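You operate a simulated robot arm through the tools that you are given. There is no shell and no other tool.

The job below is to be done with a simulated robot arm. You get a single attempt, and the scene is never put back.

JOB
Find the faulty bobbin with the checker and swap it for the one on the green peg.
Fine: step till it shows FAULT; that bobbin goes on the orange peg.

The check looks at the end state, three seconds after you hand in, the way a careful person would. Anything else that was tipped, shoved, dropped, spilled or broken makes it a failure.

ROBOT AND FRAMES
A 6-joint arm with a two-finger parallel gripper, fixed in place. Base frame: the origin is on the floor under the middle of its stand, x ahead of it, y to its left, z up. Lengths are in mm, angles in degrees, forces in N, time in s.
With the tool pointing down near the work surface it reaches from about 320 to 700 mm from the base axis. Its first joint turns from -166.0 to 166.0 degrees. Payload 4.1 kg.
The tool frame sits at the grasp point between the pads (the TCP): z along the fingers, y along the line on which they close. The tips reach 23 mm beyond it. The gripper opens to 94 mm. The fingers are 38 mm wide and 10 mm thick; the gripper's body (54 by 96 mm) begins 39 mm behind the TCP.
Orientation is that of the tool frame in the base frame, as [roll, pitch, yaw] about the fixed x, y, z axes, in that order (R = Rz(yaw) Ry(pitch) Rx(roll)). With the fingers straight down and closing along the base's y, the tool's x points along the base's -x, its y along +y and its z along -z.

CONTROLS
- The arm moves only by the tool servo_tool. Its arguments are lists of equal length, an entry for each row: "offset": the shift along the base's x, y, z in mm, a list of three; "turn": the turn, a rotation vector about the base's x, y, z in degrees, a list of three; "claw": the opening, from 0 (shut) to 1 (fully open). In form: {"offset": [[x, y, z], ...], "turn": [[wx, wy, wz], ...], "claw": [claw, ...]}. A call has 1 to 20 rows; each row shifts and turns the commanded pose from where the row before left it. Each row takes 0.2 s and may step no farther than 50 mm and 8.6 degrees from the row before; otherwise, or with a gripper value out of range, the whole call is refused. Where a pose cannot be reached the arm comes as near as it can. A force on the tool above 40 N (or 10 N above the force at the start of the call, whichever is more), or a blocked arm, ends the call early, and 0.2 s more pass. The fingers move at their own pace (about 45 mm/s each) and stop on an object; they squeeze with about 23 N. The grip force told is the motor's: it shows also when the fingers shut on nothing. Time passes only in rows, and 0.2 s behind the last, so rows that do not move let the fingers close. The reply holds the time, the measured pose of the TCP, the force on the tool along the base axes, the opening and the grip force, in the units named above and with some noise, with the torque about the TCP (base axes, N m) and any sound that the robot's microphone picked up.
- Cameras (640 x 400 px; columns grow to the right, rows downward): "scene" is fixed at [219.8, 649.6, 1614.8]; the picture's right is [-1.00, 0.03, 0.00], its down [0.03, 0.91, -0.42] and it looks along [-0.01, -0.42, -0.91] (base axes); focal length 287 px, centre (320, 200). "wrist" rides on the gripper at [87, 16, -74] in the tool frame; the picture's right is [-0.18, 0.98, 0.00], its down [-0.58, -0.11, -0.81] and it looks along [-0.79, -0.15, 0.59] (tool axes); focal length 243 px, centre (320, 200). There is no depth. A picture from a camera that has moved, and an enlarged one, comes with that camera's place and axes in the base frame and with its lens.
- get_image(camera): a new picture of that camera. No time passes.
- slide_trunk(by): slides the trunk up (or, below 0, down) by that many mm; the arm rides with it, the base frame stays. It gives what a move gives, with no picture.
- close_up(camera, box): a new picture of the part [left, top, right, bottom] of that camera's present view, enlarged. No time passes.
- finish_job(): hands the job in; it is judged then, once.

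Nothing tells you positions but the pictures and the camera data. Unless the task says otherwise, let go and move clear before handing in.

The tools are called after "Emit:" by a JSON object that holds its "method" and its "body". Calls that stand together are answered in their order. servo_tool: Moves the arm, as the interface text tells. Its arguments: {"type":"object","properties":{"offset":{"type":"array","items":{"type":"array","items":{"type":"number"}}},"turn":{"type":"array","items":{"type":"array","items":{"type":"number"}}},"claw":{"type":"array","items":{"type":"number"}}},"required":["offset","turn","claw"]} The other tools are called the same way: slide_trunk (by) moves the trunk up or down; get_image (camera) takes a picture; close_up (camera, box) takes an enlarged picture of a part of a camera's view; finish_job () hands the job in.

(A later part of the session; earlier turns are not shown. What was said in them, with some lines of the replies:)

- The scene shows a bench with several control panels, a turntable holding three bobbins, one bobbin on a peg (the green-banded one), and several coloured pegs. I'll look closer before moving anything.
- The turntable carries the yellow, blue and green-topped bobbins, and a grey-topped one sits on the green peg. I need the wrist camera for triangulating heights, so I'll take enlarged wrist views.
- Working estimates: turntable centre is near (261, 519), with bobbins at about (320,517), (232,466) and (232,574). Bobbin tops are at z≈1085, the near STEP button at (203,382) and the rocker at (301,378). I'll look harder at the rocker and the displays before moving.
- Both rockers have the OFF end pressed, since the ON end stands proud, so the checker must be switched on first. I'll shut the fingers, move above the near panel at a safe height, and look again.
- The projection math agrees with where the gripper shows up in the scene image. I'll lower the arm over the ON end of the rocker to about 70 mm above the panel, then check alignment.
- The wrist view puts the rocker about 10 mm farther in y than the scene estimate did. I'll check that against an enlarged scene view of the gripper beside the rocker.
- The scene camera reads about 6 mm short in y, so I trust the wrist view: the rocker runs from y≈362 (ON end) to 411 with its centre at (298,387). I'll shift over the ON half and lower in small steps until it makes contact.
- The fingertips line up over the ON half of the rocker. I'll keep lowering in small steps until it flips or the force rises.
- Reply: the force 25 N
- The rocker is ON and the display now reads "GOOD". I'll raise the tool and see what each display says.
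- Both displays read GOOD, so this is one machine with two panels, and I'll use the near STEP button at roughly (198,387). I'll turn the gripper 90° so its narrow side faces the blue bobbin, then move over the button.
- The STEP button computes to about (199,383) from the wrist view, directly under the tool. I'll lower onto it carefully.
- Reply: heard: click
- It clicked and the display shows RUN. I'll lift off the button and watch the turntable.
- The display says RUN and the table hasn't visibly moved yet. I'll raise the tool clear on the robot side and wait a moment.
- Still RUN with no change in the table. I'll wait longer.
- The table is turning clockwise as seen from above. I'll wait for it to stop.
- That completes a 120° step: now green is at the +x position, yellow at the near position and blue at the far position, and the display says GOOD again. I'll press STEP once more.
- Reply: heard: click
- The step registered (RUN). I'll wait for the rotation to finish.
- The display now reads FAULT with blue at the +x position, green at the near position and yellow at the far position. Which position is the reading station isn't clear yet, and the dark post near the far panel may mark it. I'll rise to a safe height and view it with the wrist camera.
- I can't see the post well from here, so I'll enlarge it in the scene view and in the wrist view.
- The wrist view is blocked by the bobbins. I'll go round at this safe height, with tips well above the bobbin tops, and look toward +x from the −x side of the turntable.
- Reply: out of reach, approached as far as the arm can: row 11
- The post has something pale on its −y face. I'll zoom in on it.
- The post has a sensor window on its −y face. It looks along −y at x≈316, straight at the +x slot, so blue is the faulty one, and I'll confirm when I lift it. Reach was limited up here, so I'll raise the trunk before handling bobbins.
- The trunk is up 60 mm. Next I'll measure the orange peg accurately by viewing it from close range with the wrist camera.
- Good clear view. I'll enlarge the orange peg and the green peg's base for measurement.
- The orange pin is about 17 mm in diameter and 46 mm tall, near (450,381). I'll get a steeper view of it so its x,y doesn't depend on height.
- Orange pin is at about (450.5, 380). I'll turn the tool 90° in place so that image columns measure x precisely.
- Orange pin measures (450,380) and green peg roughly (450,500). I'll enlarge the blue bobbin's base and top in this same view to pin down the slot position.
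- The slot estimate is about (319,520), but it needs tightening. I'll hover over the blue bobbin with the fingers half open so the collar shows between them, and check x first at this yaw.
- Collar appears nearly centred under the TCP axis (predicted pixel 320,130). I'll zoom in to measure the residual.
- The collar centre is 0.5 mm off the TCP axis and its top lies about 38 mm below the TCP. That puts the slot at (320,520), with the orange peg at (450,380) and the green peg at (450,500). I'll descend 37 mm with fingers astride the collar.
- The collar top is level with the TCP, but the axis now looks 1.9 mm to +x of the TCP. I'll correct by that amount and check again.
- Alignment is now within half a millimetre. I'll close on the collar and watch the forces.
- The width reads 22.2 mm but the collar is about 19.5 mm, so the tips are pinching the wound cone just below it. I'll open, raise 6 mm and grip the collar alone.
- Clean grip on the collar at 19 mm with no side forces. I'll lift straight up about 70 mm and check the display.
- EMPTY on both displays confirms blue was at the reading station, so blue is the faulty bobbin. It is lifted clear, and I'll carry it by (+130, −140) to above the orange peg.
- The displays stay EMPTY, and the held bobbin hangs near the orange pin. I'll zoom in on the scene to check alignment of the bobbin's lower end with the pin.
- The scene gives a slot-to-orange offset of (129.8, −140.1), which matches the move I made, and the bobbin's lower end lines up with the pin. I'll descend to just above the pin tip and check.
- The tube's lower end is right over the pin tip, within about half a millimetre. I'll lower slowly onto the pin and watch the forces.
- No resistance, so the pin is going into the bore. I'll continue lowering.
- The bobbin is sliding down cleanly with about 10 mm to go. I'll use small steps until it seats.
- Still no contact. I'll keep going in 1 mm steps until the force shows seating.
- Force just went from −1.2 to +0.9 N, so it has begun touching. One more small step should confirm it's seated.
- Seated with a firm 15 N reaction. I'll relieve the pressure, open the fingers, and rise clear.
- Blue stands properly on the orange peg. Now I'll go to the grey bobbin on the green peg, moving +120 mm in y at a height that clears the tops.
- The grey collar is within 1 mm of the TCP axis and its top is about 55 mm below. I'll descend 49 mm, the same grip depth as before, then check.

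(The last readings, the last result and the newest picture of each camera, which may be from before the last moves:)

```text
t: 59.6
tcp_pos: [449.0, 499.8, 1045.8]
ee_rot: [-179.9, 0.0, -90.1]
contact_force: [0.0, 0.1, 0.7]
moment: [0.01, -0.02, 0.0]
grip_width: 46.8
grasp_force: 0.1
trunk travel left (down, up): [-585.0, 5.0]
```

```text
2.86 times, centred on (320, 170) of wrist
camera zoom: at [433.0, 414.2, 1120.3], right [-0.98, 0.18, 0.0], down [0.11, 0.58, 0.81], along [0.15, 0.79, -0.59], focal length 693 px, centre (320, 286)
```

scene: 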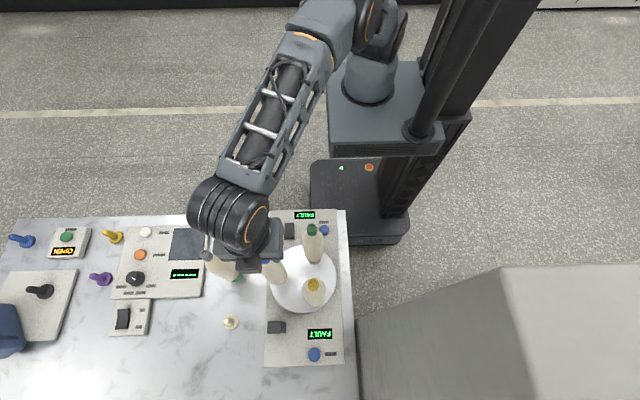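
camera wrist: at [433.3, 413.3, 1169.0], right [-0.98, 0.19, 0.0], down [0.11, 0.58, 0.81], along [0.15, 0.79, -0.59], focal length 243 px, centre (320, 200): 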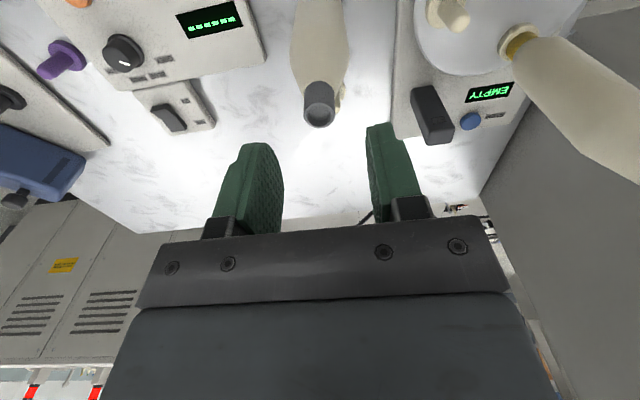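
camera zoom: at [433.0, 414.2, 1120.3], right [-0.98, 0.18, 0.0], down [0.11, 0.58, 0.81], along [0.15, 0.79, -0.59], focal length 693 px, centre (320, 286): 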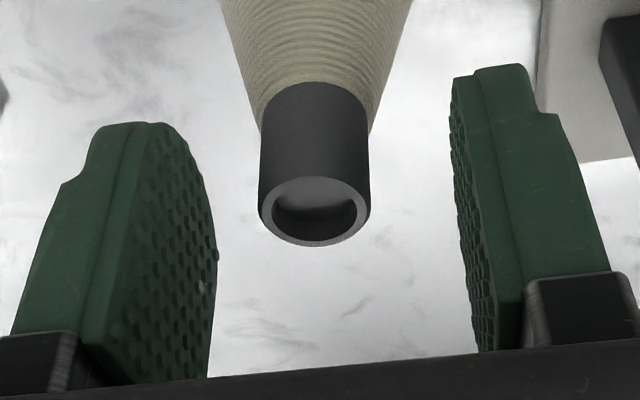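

Relative to the blue grip the collar sits about 0.7 mm toward +x. I'll correct and close.

Emit:
{"method": "servo_tool", "body": {"offset": [[0.7, 0, 0], [0, 0, 0], [0, 0, 0], [0, 0, 0], [0, 0, 0], [0, 0, 0]], "turn": [[0, 0, 0], [0, 0, 0], [0, 0, 0], [0, 0, 0], [0, 0, 0], [0, 0, 0]], "claw": [0.5, 0.5, 0, 0, 0, 0]}}

Emit:
{"method": "close_up", "body": {"camera": "wrist", "box": [230, 100, 410, 240]}}

```text
t: 61.0
tcp_pos: [450.1, 500.6, 1045.5]
ee_rot: [-179.9, 0.1, -90.1]
contact_force: [-0.5, 0.0, 0.5]
moment: [-0.04, 0.03, -0.01]
grip_width: 19.3
grasp_force: 22.6
trunk travel left (down, up): [-585.0, 5.0]
```

```text
2.86 times, centred on (320, 170) of wrist
camera zoom: at [434.3, 414.6, 1120.3], right [-0.98, 0.18, 0.0], down [0.11, 0.58, 0.81], along [0.15, 0.79, -0.59], focal length 693 px, centre (320, 286)
```

zoom: 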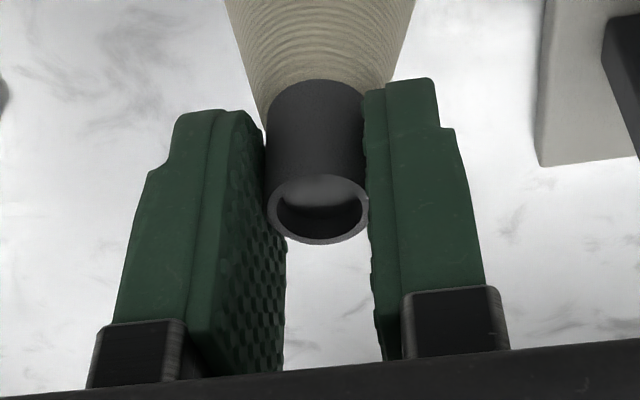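

Grip is good (19.3 mm, no side load). I'll lift the grey bobbin straight up about 57 mm.

Emit:
{"method": "servo_tool", "body": {"offset": [[0, 0, 3], [0, 0, 6], [0, 0, 8], [0, 0, 8], [0, 0, 10], [0, 0, 10], [0, 0, 12], [0, 0, 0]], "turn": [[0, 0, 0], [0, 0, 0], [0, 0, 0], [0, 0, 0], [0, 0, 0], [0, 0, 0], [0, 0, 0], [0, 0, 0]], "claw": [0, 0, 0, 0, 0, 0, 0, 0]}}

Emit:
{"method": "close_up", "body": {"camera": "scene", "box": [190, 210, 290, 300]}}

Emit:
{"method": "close_up", "body": {"camera": "wrist", "box": [260, 0, 400, 120]}}

```text
t: 62.8
tcp_pos: [450.6, 499.7, 1102.1]
ee_rot: [180.0, 0.0, -90.2]
contact_force: [-0.9, -1.0, -1.1]
moment: [0.01, 0.02, 0.02]
grip_width: 19.0
grasp_force: 23.0
trunk travel left (down, up): [-585.0, 5.0]
```

```text
4.44 times, centred on (240, 255) of scene
camera zoom: at [219.8, 649.6, 1614.8], right [-1.0, 0.03, 0.0], down [0.03, 0.91, -0.42], along [-0.01, -0.42, -0.91], focal length 1274 px, centre (676, -44)
```

zoom: 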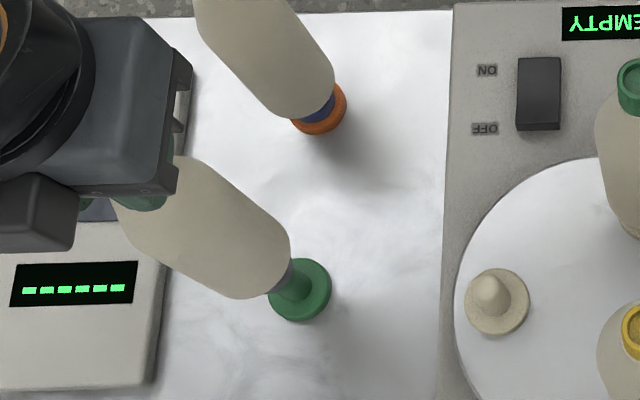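

```text
3.33 times, centred on (330, 60) of wrist
camera zoom: at [435.2, 414.7, 1177.3], right [-0.98, 0.18, 0.0], down [0.11, 0.58, 0.81], along [0.15, 0.79, -0.59], focal length 809 px, centre (287, 667)
```

zoom: 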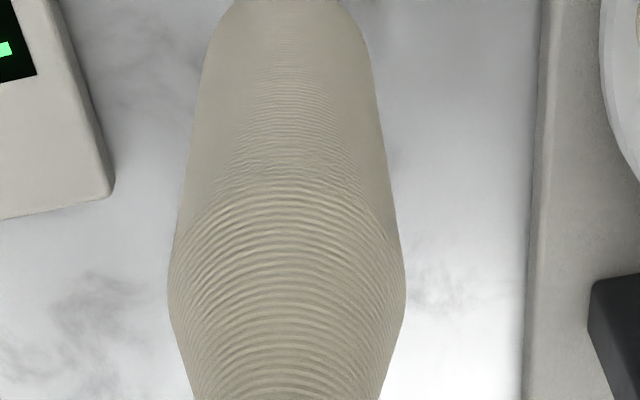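

I want more clearance over the pin before moving sideways, so I'll lift another 20 mm.

Emit:
{"method": "servo_tool", "body": {"offset": [[0, 0, 8], [0, 0, 8], [0, 0, 6], [0, 0, 0]], "turn": [[0, 0, 0], [0, 0, 0], [0, 0, 0], [0, 0, 0]], "claw": [0, 0, 0, 0]}}

Emit:
{"method": "close_up", "body": {"camera": "scene", "box": [210, 250, 270, 300]}}

```text
t: 63.8
tcp_pos: [450.5, 500.5, 1125.5]
ee_rot: [-180.0, 0.1, -90.1]
contact_force: [-0.6, 0.1, -0.7]
moment: [-0.02, -0.01, -0.01]
grip_width: 18.9
grasp_force: 22.7
trunk travel left (down, up): [-585.0, 5.0]
```

```text
8.00 times, centred on (240, 275) of scene
camera zoom: at [219.8, 649.6, 1614.8], right [-1.0, 0.03, 0.0], down [0.03, 0.91, -0.42], along [-0.01, -0.42, -0.91], focal length 2294 px, centre (960, -400)
```

zoom: 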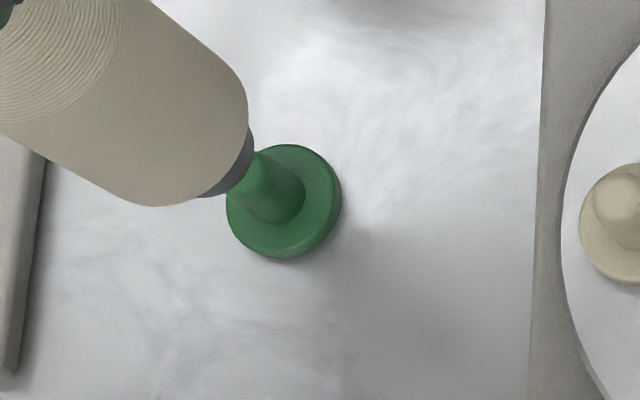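

The bobbin is well clear of the green pin. I'll carry it toward the empty slot, rising another 45 mm on the way to clear that pin.

Emit:
{"method": "servo_tool", "body": {"offset": [[-13, 2, 9], [-26, 4, 9], [-26, 4, 9], [-26, 4, 9], [-26, 4, 9], [-13, 2, 0], [0, 0, 0], [0, 0, 0]], "turn": [[0, 0, 0], [0, 0, 0], [0, 0, 0], [0, 0, 0], [0, 0, 0], [0, 0, 0], [0, 0, 0], [0, 0, 0]], "claw": [0, 0, 0, 0, 0, 0, 0, 0]}}

Emit:
{"method": "get_image", "body": {"camera": "wrist"}}

Emit:
{"method": "close_up", "body": {"camera": "scene", "box": [260, 250, 310, 300]}}

Emit:
{"method": "close_up", "body": {"camera": "scene", "box": [180, 200, 360, 375]}}

```text
t: 65.6
tcp_pos: [321.8, 521.3, 1170.8]
ee_rot: [180.0, 0.0, -90.1]
contact_force: [0.4, -0.4, -1.7]
moment: [0.04, -0.01, 0.0]
grip_width: 19.1
grasp_force: 22.8
trunk travel left (down, up): [-585.0, 5.0]
```

```text
taken
camera wrist: at [304.7, 435.4, 1245.5], right [-0.98, 0.19, 0.0], down [0.11, 0.58, 0.81], along [0.15, 0.79, -0.59], focal length 243 px, centre (320, 200)
```

wrist: 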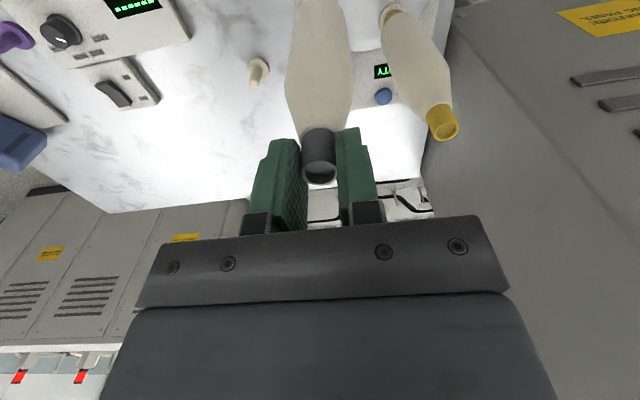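

```text
8.00 times, centred on (285, 275) of scene
camera zoom: at [219.8, 649.6, 1614.8], right [-1.0, 0.03, 0.0], down [0.03, 0.91, -0.42], along [-0.01, -0.42, -0.91], focal length 2294 px, centre (600, -400)
```

zoom: 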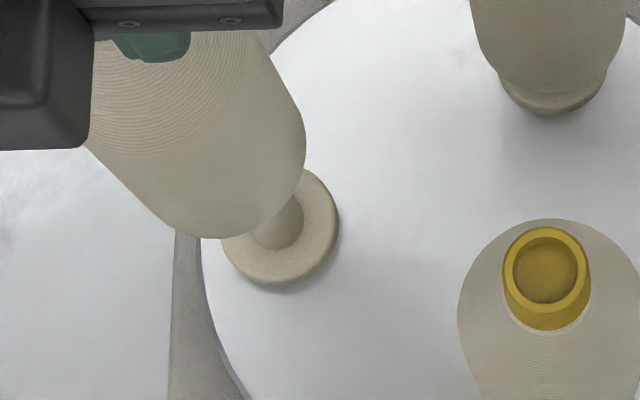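

```text
2.29 times, centred on (270, 288) of scene
camera zoom: at [219.8, 649.6, 1614.8], right [-1.0, 0.03, 0.0], down [0.03, 0.91, -0.42], along [-0.01, -0.42, -0.91], focal length 655 px, centre (434, 0)
```

zoom: 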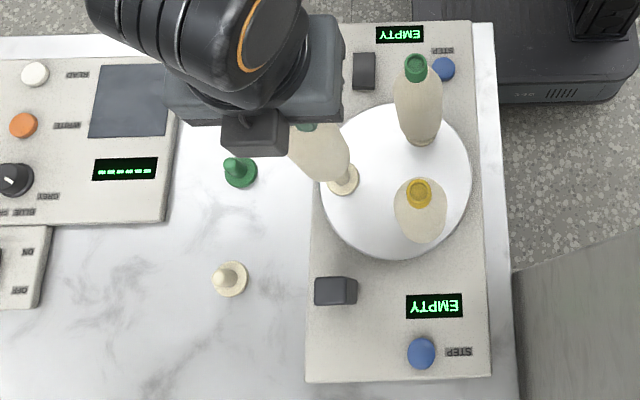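

Over the slot now, with a small residual of about 0.8 mm in x to correct. I'll trim that and lower to just above the pin tip, then check.

Emit:
{"method": "servo_tool", "body": {"offset": [[-0.8, 0, -8], [0, 0, -8], [0, 0, -6], [0, 0, 0], [0, 0, 0]], "turn": [[0, 0, 0], [0, 0, 0], [0, 0, 0], [0, 0, 0], [0, 0, 0]], "claw": [0, 0, 0, 0, 0]}}

Emit:
{"method": "close_up", "body": {"camera": "scene", "box": [265, 255, 305, 295]}}

Emit:
{"method": "get_image", "body": {"camera": "wrist"}}

```text
t: 66.8
tcp_pos: [320.4, 520.3, 1147.3]
ee_rot: [-180.0, 0.0, -90.1]
contact_force: [-0.6, -0.4, -1.6]
moment: [0.02, 0.02, 0.03]
grip_width: 19.0
grasp_force: 23.1
trunk travel left (down, up): [-585.0, 5.0]
```

```text
10.00 times, centred on (285, 275) of scene
camera zoom: at [219.8, 649.6, 1614.8], right [-1.0, 0.03, 0.0], down [0.03, 0.91, -0.42], along [-0.01, -0.42, -0.91], focal length 2868 px, centre (670, -550)
```

zoom: 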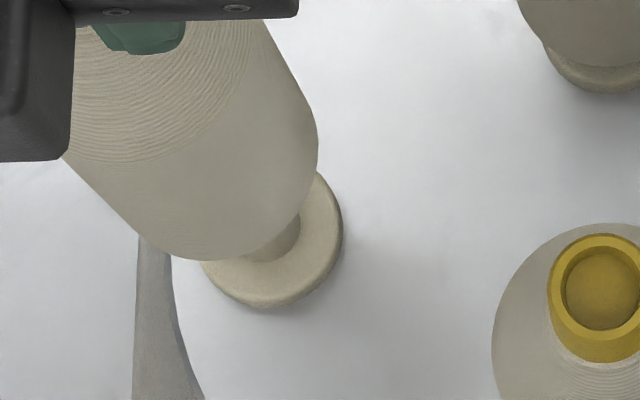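

```text
taken
camera wrist: at [303.9, 434.4, 1222.5], right [-0.98, 0.18, 0.0], down [0.11, 0.58, 0.81], along [0.15, 0.79, -0.59], focal length 243 px, centre (320, 200)
```

wrist: 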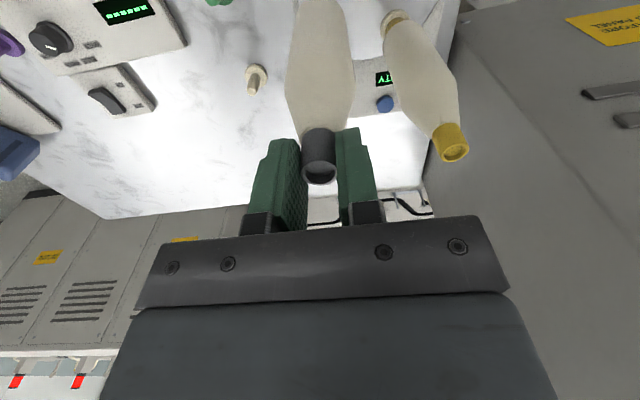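

The readings put the axis at about (320.2, 520.9), right on target. I'll lower slowly in short calls, watching for any resistance.

Emit:
{"method": "servo_tool", "body": {"offset": [[0, 0, -3], [0, 0, -3], [0, 0, -2], [0, 0, -2]], "turn": [[0, 0, 0], [0, 0, 0], [0, 0, 0], [0, 0, 0]], "claw": [0, 0, 0, 0]}}

Emit:
{"method": "close_up", "body": {"camera": "scene", "box": [265, 255, 305, 295]}}

```text
t: 67.8
tcp_pos: [319.2, 521.7, 1137.1]
ee_rot: [180.0, -0.1, -90.1]
contact_force: [-0.6, -0.5, -1.1]
moment: [-0.03, -0.01, -0.01]
grip_width: 19.2
grasp_force: 22.9
trunk travel left (down, up): [-585.0, 5.0]
```

```text
10.00 times, centred on (285, 275) of scene
camera zoom: at [219.8, 649.6, 1614.8], right [-1.0, 0.03, 0.0], down [0.03, 0.91, -0.42], along [-0.01, -0.42, -0.91], focal length 2868 px, centre (670, -550)
```

zoom: 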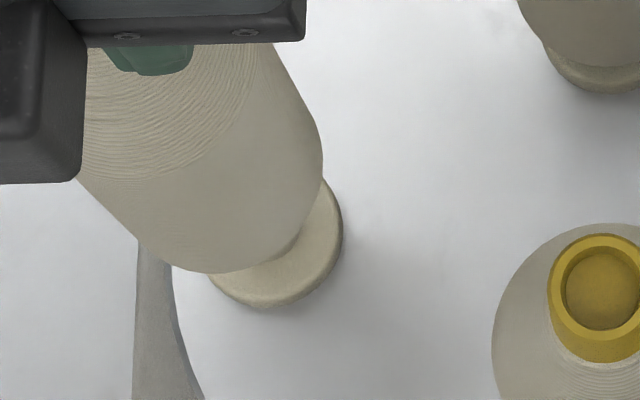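

No resistance yet. I'll keep lowering in small steps.

Emit:
{"method": "servo_tool", "body": {"offset": [[0, 0, -2], [0, 0, -2], [0, 0, -2], [0, 0, -2]], "turn": [[0, 0, 0], [0, 0, 0], [0, 0, 0], [0, 0, 0]], "claw": [0, 0, 0, 0]}}

Emit:
{"method": "close_up", "body": {"camera": "wrist", "box": [230, 100, 410, 240]}}

```text
t: 68.8
tcp_pos: [319.1, 520.2, 1129.3]
ee_rot: [180.0, -0.1, -90.1]
contact_force: [0.8, 0.2, -1.7]
moment: [-0.04, -0.01, 0.02]
grip_width: 19.1
grasp_force: 23.2
trunk travel left (down, up): [-585.0, 5.0]
```

```text
2.86 times, centred on (320, 170) of wrist
camera zoom: at [303.9, 434.4, 1204.3], right [-0.98, 0.19, 0.0], down [0.11, 0.58, 0.81], along [0.15, 0.79, -0.59], focal length 693 px, centre (320, 286)
```

zoom: 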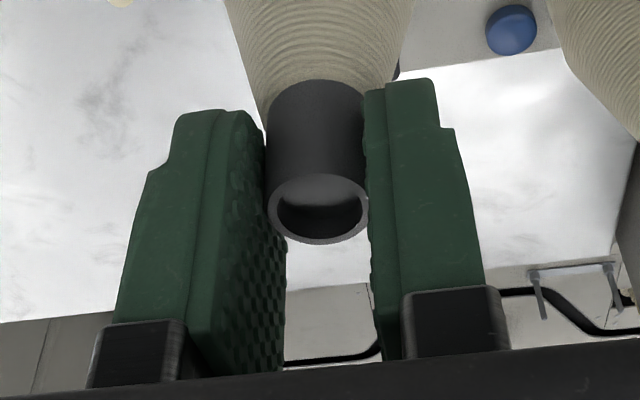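

Bottom is already about 12 mm below the pin tip with no resistance, so the pin has entered the bore. I'll continue down.

Emit:
{"method": "servo_tool", "body": {"offset": [[0, 0, -3], [0, 0, -3], [0, 0, -3], [0, 0, -3], [0, 0, -3], [0, 0, -3], [0, 0, -3], [0, 0, -3]], "turn": [[0, 0, 0], [0, 0, 0], [0, 0, 0], [0, 0, 0], [0, 0, 0], [0, 0, 0], [0, 0, 0], [0, 0, 0]], "claw": [0, 0, 0, 0, 0, 0, 0, 0]}}

Emit:
{"method": "close_up", "body": {"camera": "scene", "box": [250, 230, 310, 300]}}

```text
t: 70.6
tcp_pos: [321.5, 518.8, 1107.2]
ee_rot: [180.0, 0.0, -90.2]
contact_force: [0.2, -0.3, -1.1]
moment: [0.0, 0.0, -0.01]
grip_width: 18.9
grasp_force: 23.4
trunk travel left (down, up): [-585.0, 5.0]
```

```text
5.71 times, centred on (280, 265) of scene
camera zoom: at [219.8, 649.6, 1614.8], right [-1.0, 0.03, 0.0], down [0.03, 0.91, -0.42], along [-0.01, -0.42, -0.91], focal length 1639 px, centre (549, -171)
```

zoom: 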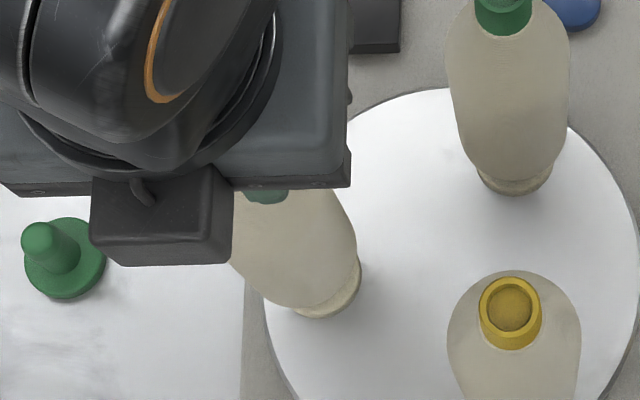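

Still free, with about 11 mm to the expected seat. I'll go in finer steps.

Emit:
{"method": "servo_tool", "body": {"offset": [[0, 0, -2], [0, 0, -2], [0, 0, -2], [0, 0, -2], [0, 0, -1], [0, 0, -1]], "turn": [[0, 0, 0], [0, 0, 0], [0, 0, 0], [0, 0, 0], [0, 0, 0], [0, 0, 0]], "claw": [0, 0, 0, 0, 0, 0]}}

```text
t: 72.0
tcp_pos: [321.2, 520.0, 1095.7]
ee_rot: [-179.9, 0.0, -90.1]
contact_force: [0.3, -0.4, -1.2]
moment: [0.01, -0.01, -0.01]
grip_width: 18.6
grasp_force: 23.1
trunk travel left (down, up): [-585.0, 5.0]
```

No contact yet. I'll take 1 mm steps until it seats.

Emit:
{"method": "servo_tool", "body": {"offset": [[0, 0, -1], [0, 0, -1], [0, 0, 0]], "turn": [[0, 0, 0], [0, 0, 0], [0, 0, 0]], "claw": [0, 0, 0]}}

```text
t: 72.8
tcp_pos: [319.7, 519.8, 1096.4]
ee_rot: [-179.9, 0.3, -90.1]
contact_force: [0.4, -0.2, 12.9]
moment: [-0.29, -0.01, 0.0]
grip_width: 18.9
grasp_force: 22.8
trunk travel left (down, up): [-585.0, 5.0]
```

Seated with about 13 N reaction at the expected height. I'll check the display before letting go.

Emit:
{"method": "close_up", "body": {"camera": "scene", "box": [180, 200, 360, 375]}}

Emit:
{"method": "servo_tool", "body": {"offset": [[0, 0, 1], [0, 0, 0], [0, 0, 0], [0, 0, 0], [0, 0, 5], [0, 0, 10], [0, 0, 20], [0, 0, 20], [0, 0, 20]], "turn": [[0, 0, 0], [0, 0, 0], [0, 0, 0], [0, 0, 0], [0, 0, 0], [0, 0, 0], [0, 0, 0], [0, 0, 0], [0, 0, 0]], "claw": [0, 0.5, 0.5, 0.5, 0.5, 0.5, 0.5, 0.5, 0.5]}}

Emit:
{"method": "get_image", "body": {"camera": "wrist"}}

```text
2.29 times, centred on (270, 288) of scene
camera zoom: at [219.8, 649.6, 1614.8], right [-1.0, 0.03, 0.0], down [0.03, 0.91, -0.42], along [-0.01, -0.42, -0.91], focal length 655 px, centre (434, 0)
```

zoom: 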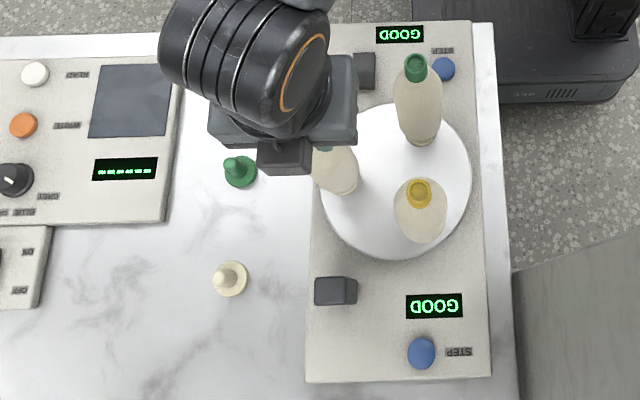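

```text
t: 74.8
tcp_pos: [321.3, 521.1, 1171.8]
ee_rot: [180.0, 0.0, -90.1]
contact_force: [-0.5, -0.5, -0.9]
moment: [0.01, 0.0, 0.01]
grip_width: 46.8
grasp_force: 0.0
trunk travel left (down, up): [-585.0, 5.0]
```

```text
taken
camera wrist: at [304.9, 434.8, 1246.6], right [-0.98, 0.18, 0.0], down [0.11, 0.58, 0.81], along [0.15, 0.79, -0.59], focal length 243 px, centre (320, 200)
```

wrist: 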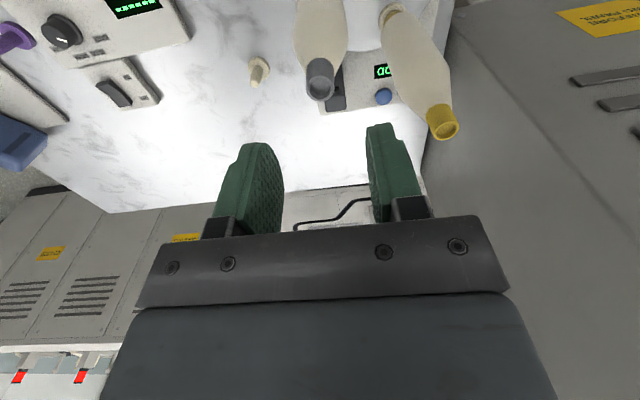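

With the grey bobbin in the slot, the checker reads GOOD and the bobbin stands free. I'll retreat upward and back over the robot side, then take a final look.

Emit:
{"method": "servo_tool", "body": {"offset": [[0, 0, 30], [0, 0, 30], [-20, -40, 0], [-20, -40, 0], [-20, -40, 0], [-20, -40, 0], [-20, -30, 0], [0, 0, 0], [0, 0, 0]], "turn": [[0, 0, 0], [0, 0, 0], [0, 0, 0], [0, 0, 0], [0, 0, 0], [0, 0, 0], [0, 0, 0], [0, 0, 0], [0, 0, 0]], "claw": [0.5, 0.5, 0.5, 0.5, 0.5, 0.5, 0.5, 0.5, 0.5]}}

Emit:
{"method": "get_image", "body": {"camera": "scene"}}

Emit:
{"method": "close_up", "body": {"camera": "scene", "box": [180, 195, 360, 375]}}

Emit:
{"method": "close_up", "body": {"camera": "scene", "box": [0, 205, 270, 375]}}

```text
t: 76.8
tcp_pos: [222.1, 330.2, 1230.9]
ee_rot: [179.9, 0.1, -90.0]
contact_force: [0.0, 0.4, 0.5]
moment: [0.03, 0.0, 0.0]
grip_width: 47.0
grasp_force: 0.1
trunk travel left (down, up): [-585.0, 5.0]
```

```text
taken
```

scene: 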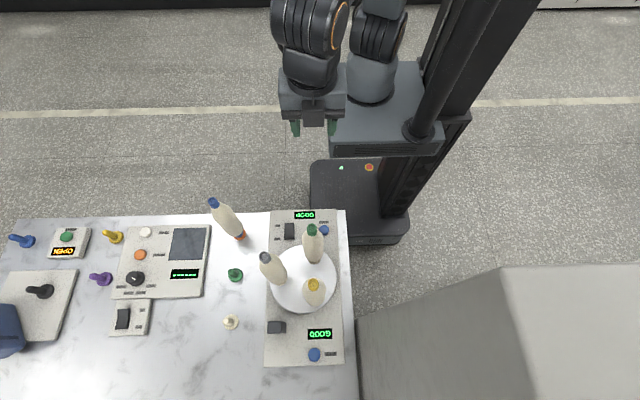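

```text
2.22 times, centred on (270, 285) of scene
camera zoom: at [219.8, 649.6, 1614.8], right [-1.0, 0.03, 0.0], down [0.03, 0.91, -0.42], along [-0.01, -0.42, -0.91], focal length 637 px, centre (431, 11)
```

zoom: 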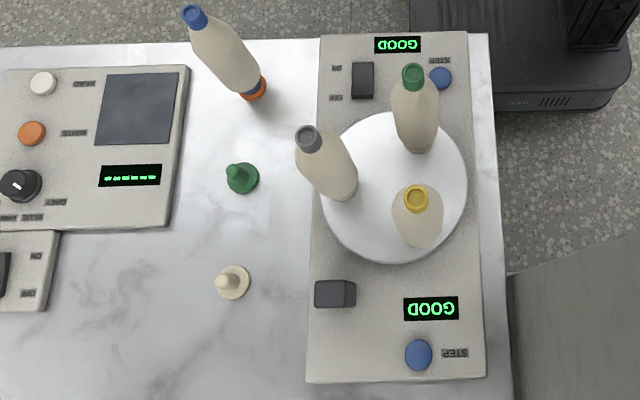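

```text
2.35 times, centred on (135, 290) of scene
camera zoom: at [219.8, 649.6, 1614.8], right [-1.0, 0.03, 0.0], down [0.03, 0.91, -0.42], along [-0.01, -0.42, -0.91], focal length 675 px, centre (755, -12)
```

zoom: 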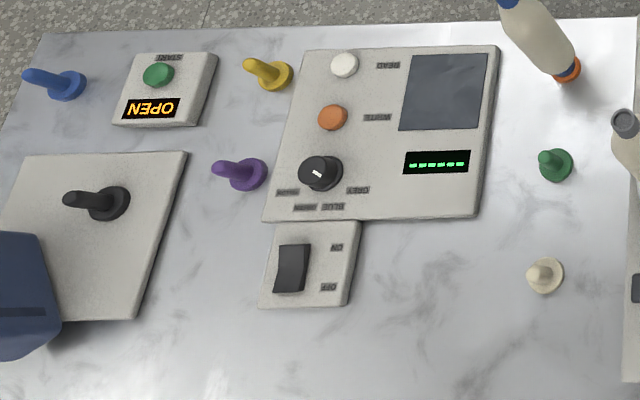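

The end state looks right: the faulty blue bobbin is on the orange peg, and the grey one is in the checker's slot with both displays reading GOOD. The green peg is empty, nothing else has moved, and the arm is clear, so I'm handing in.

Emit:
{"method": "finish_job", "body": {}}

```text
The job is handed in.
```

The swap is done and handed in; no verdict has come back. The blue bobbin was the faulty one: it is now on the orange peg, and the grey bobbin from the green peg is in its slot on the turntable.

- **Finding the fault:** The checker was off, so I switched it on. It read GOOD twice, then FAULT after the second step. When I lifted blue out, the displays changed to EMPTY, which confirmed blue was the one being read.
- **After the swap:** With grey seated in that slot, both displays read GOOD. Both bobbins pushed back firmly when pressed onto their pegs, and both stood on their own after I let go.
- **Final look:** The green peg is empty, nothing else on the bench looks disturbed, and the arm is clear. I left the checker switched on.
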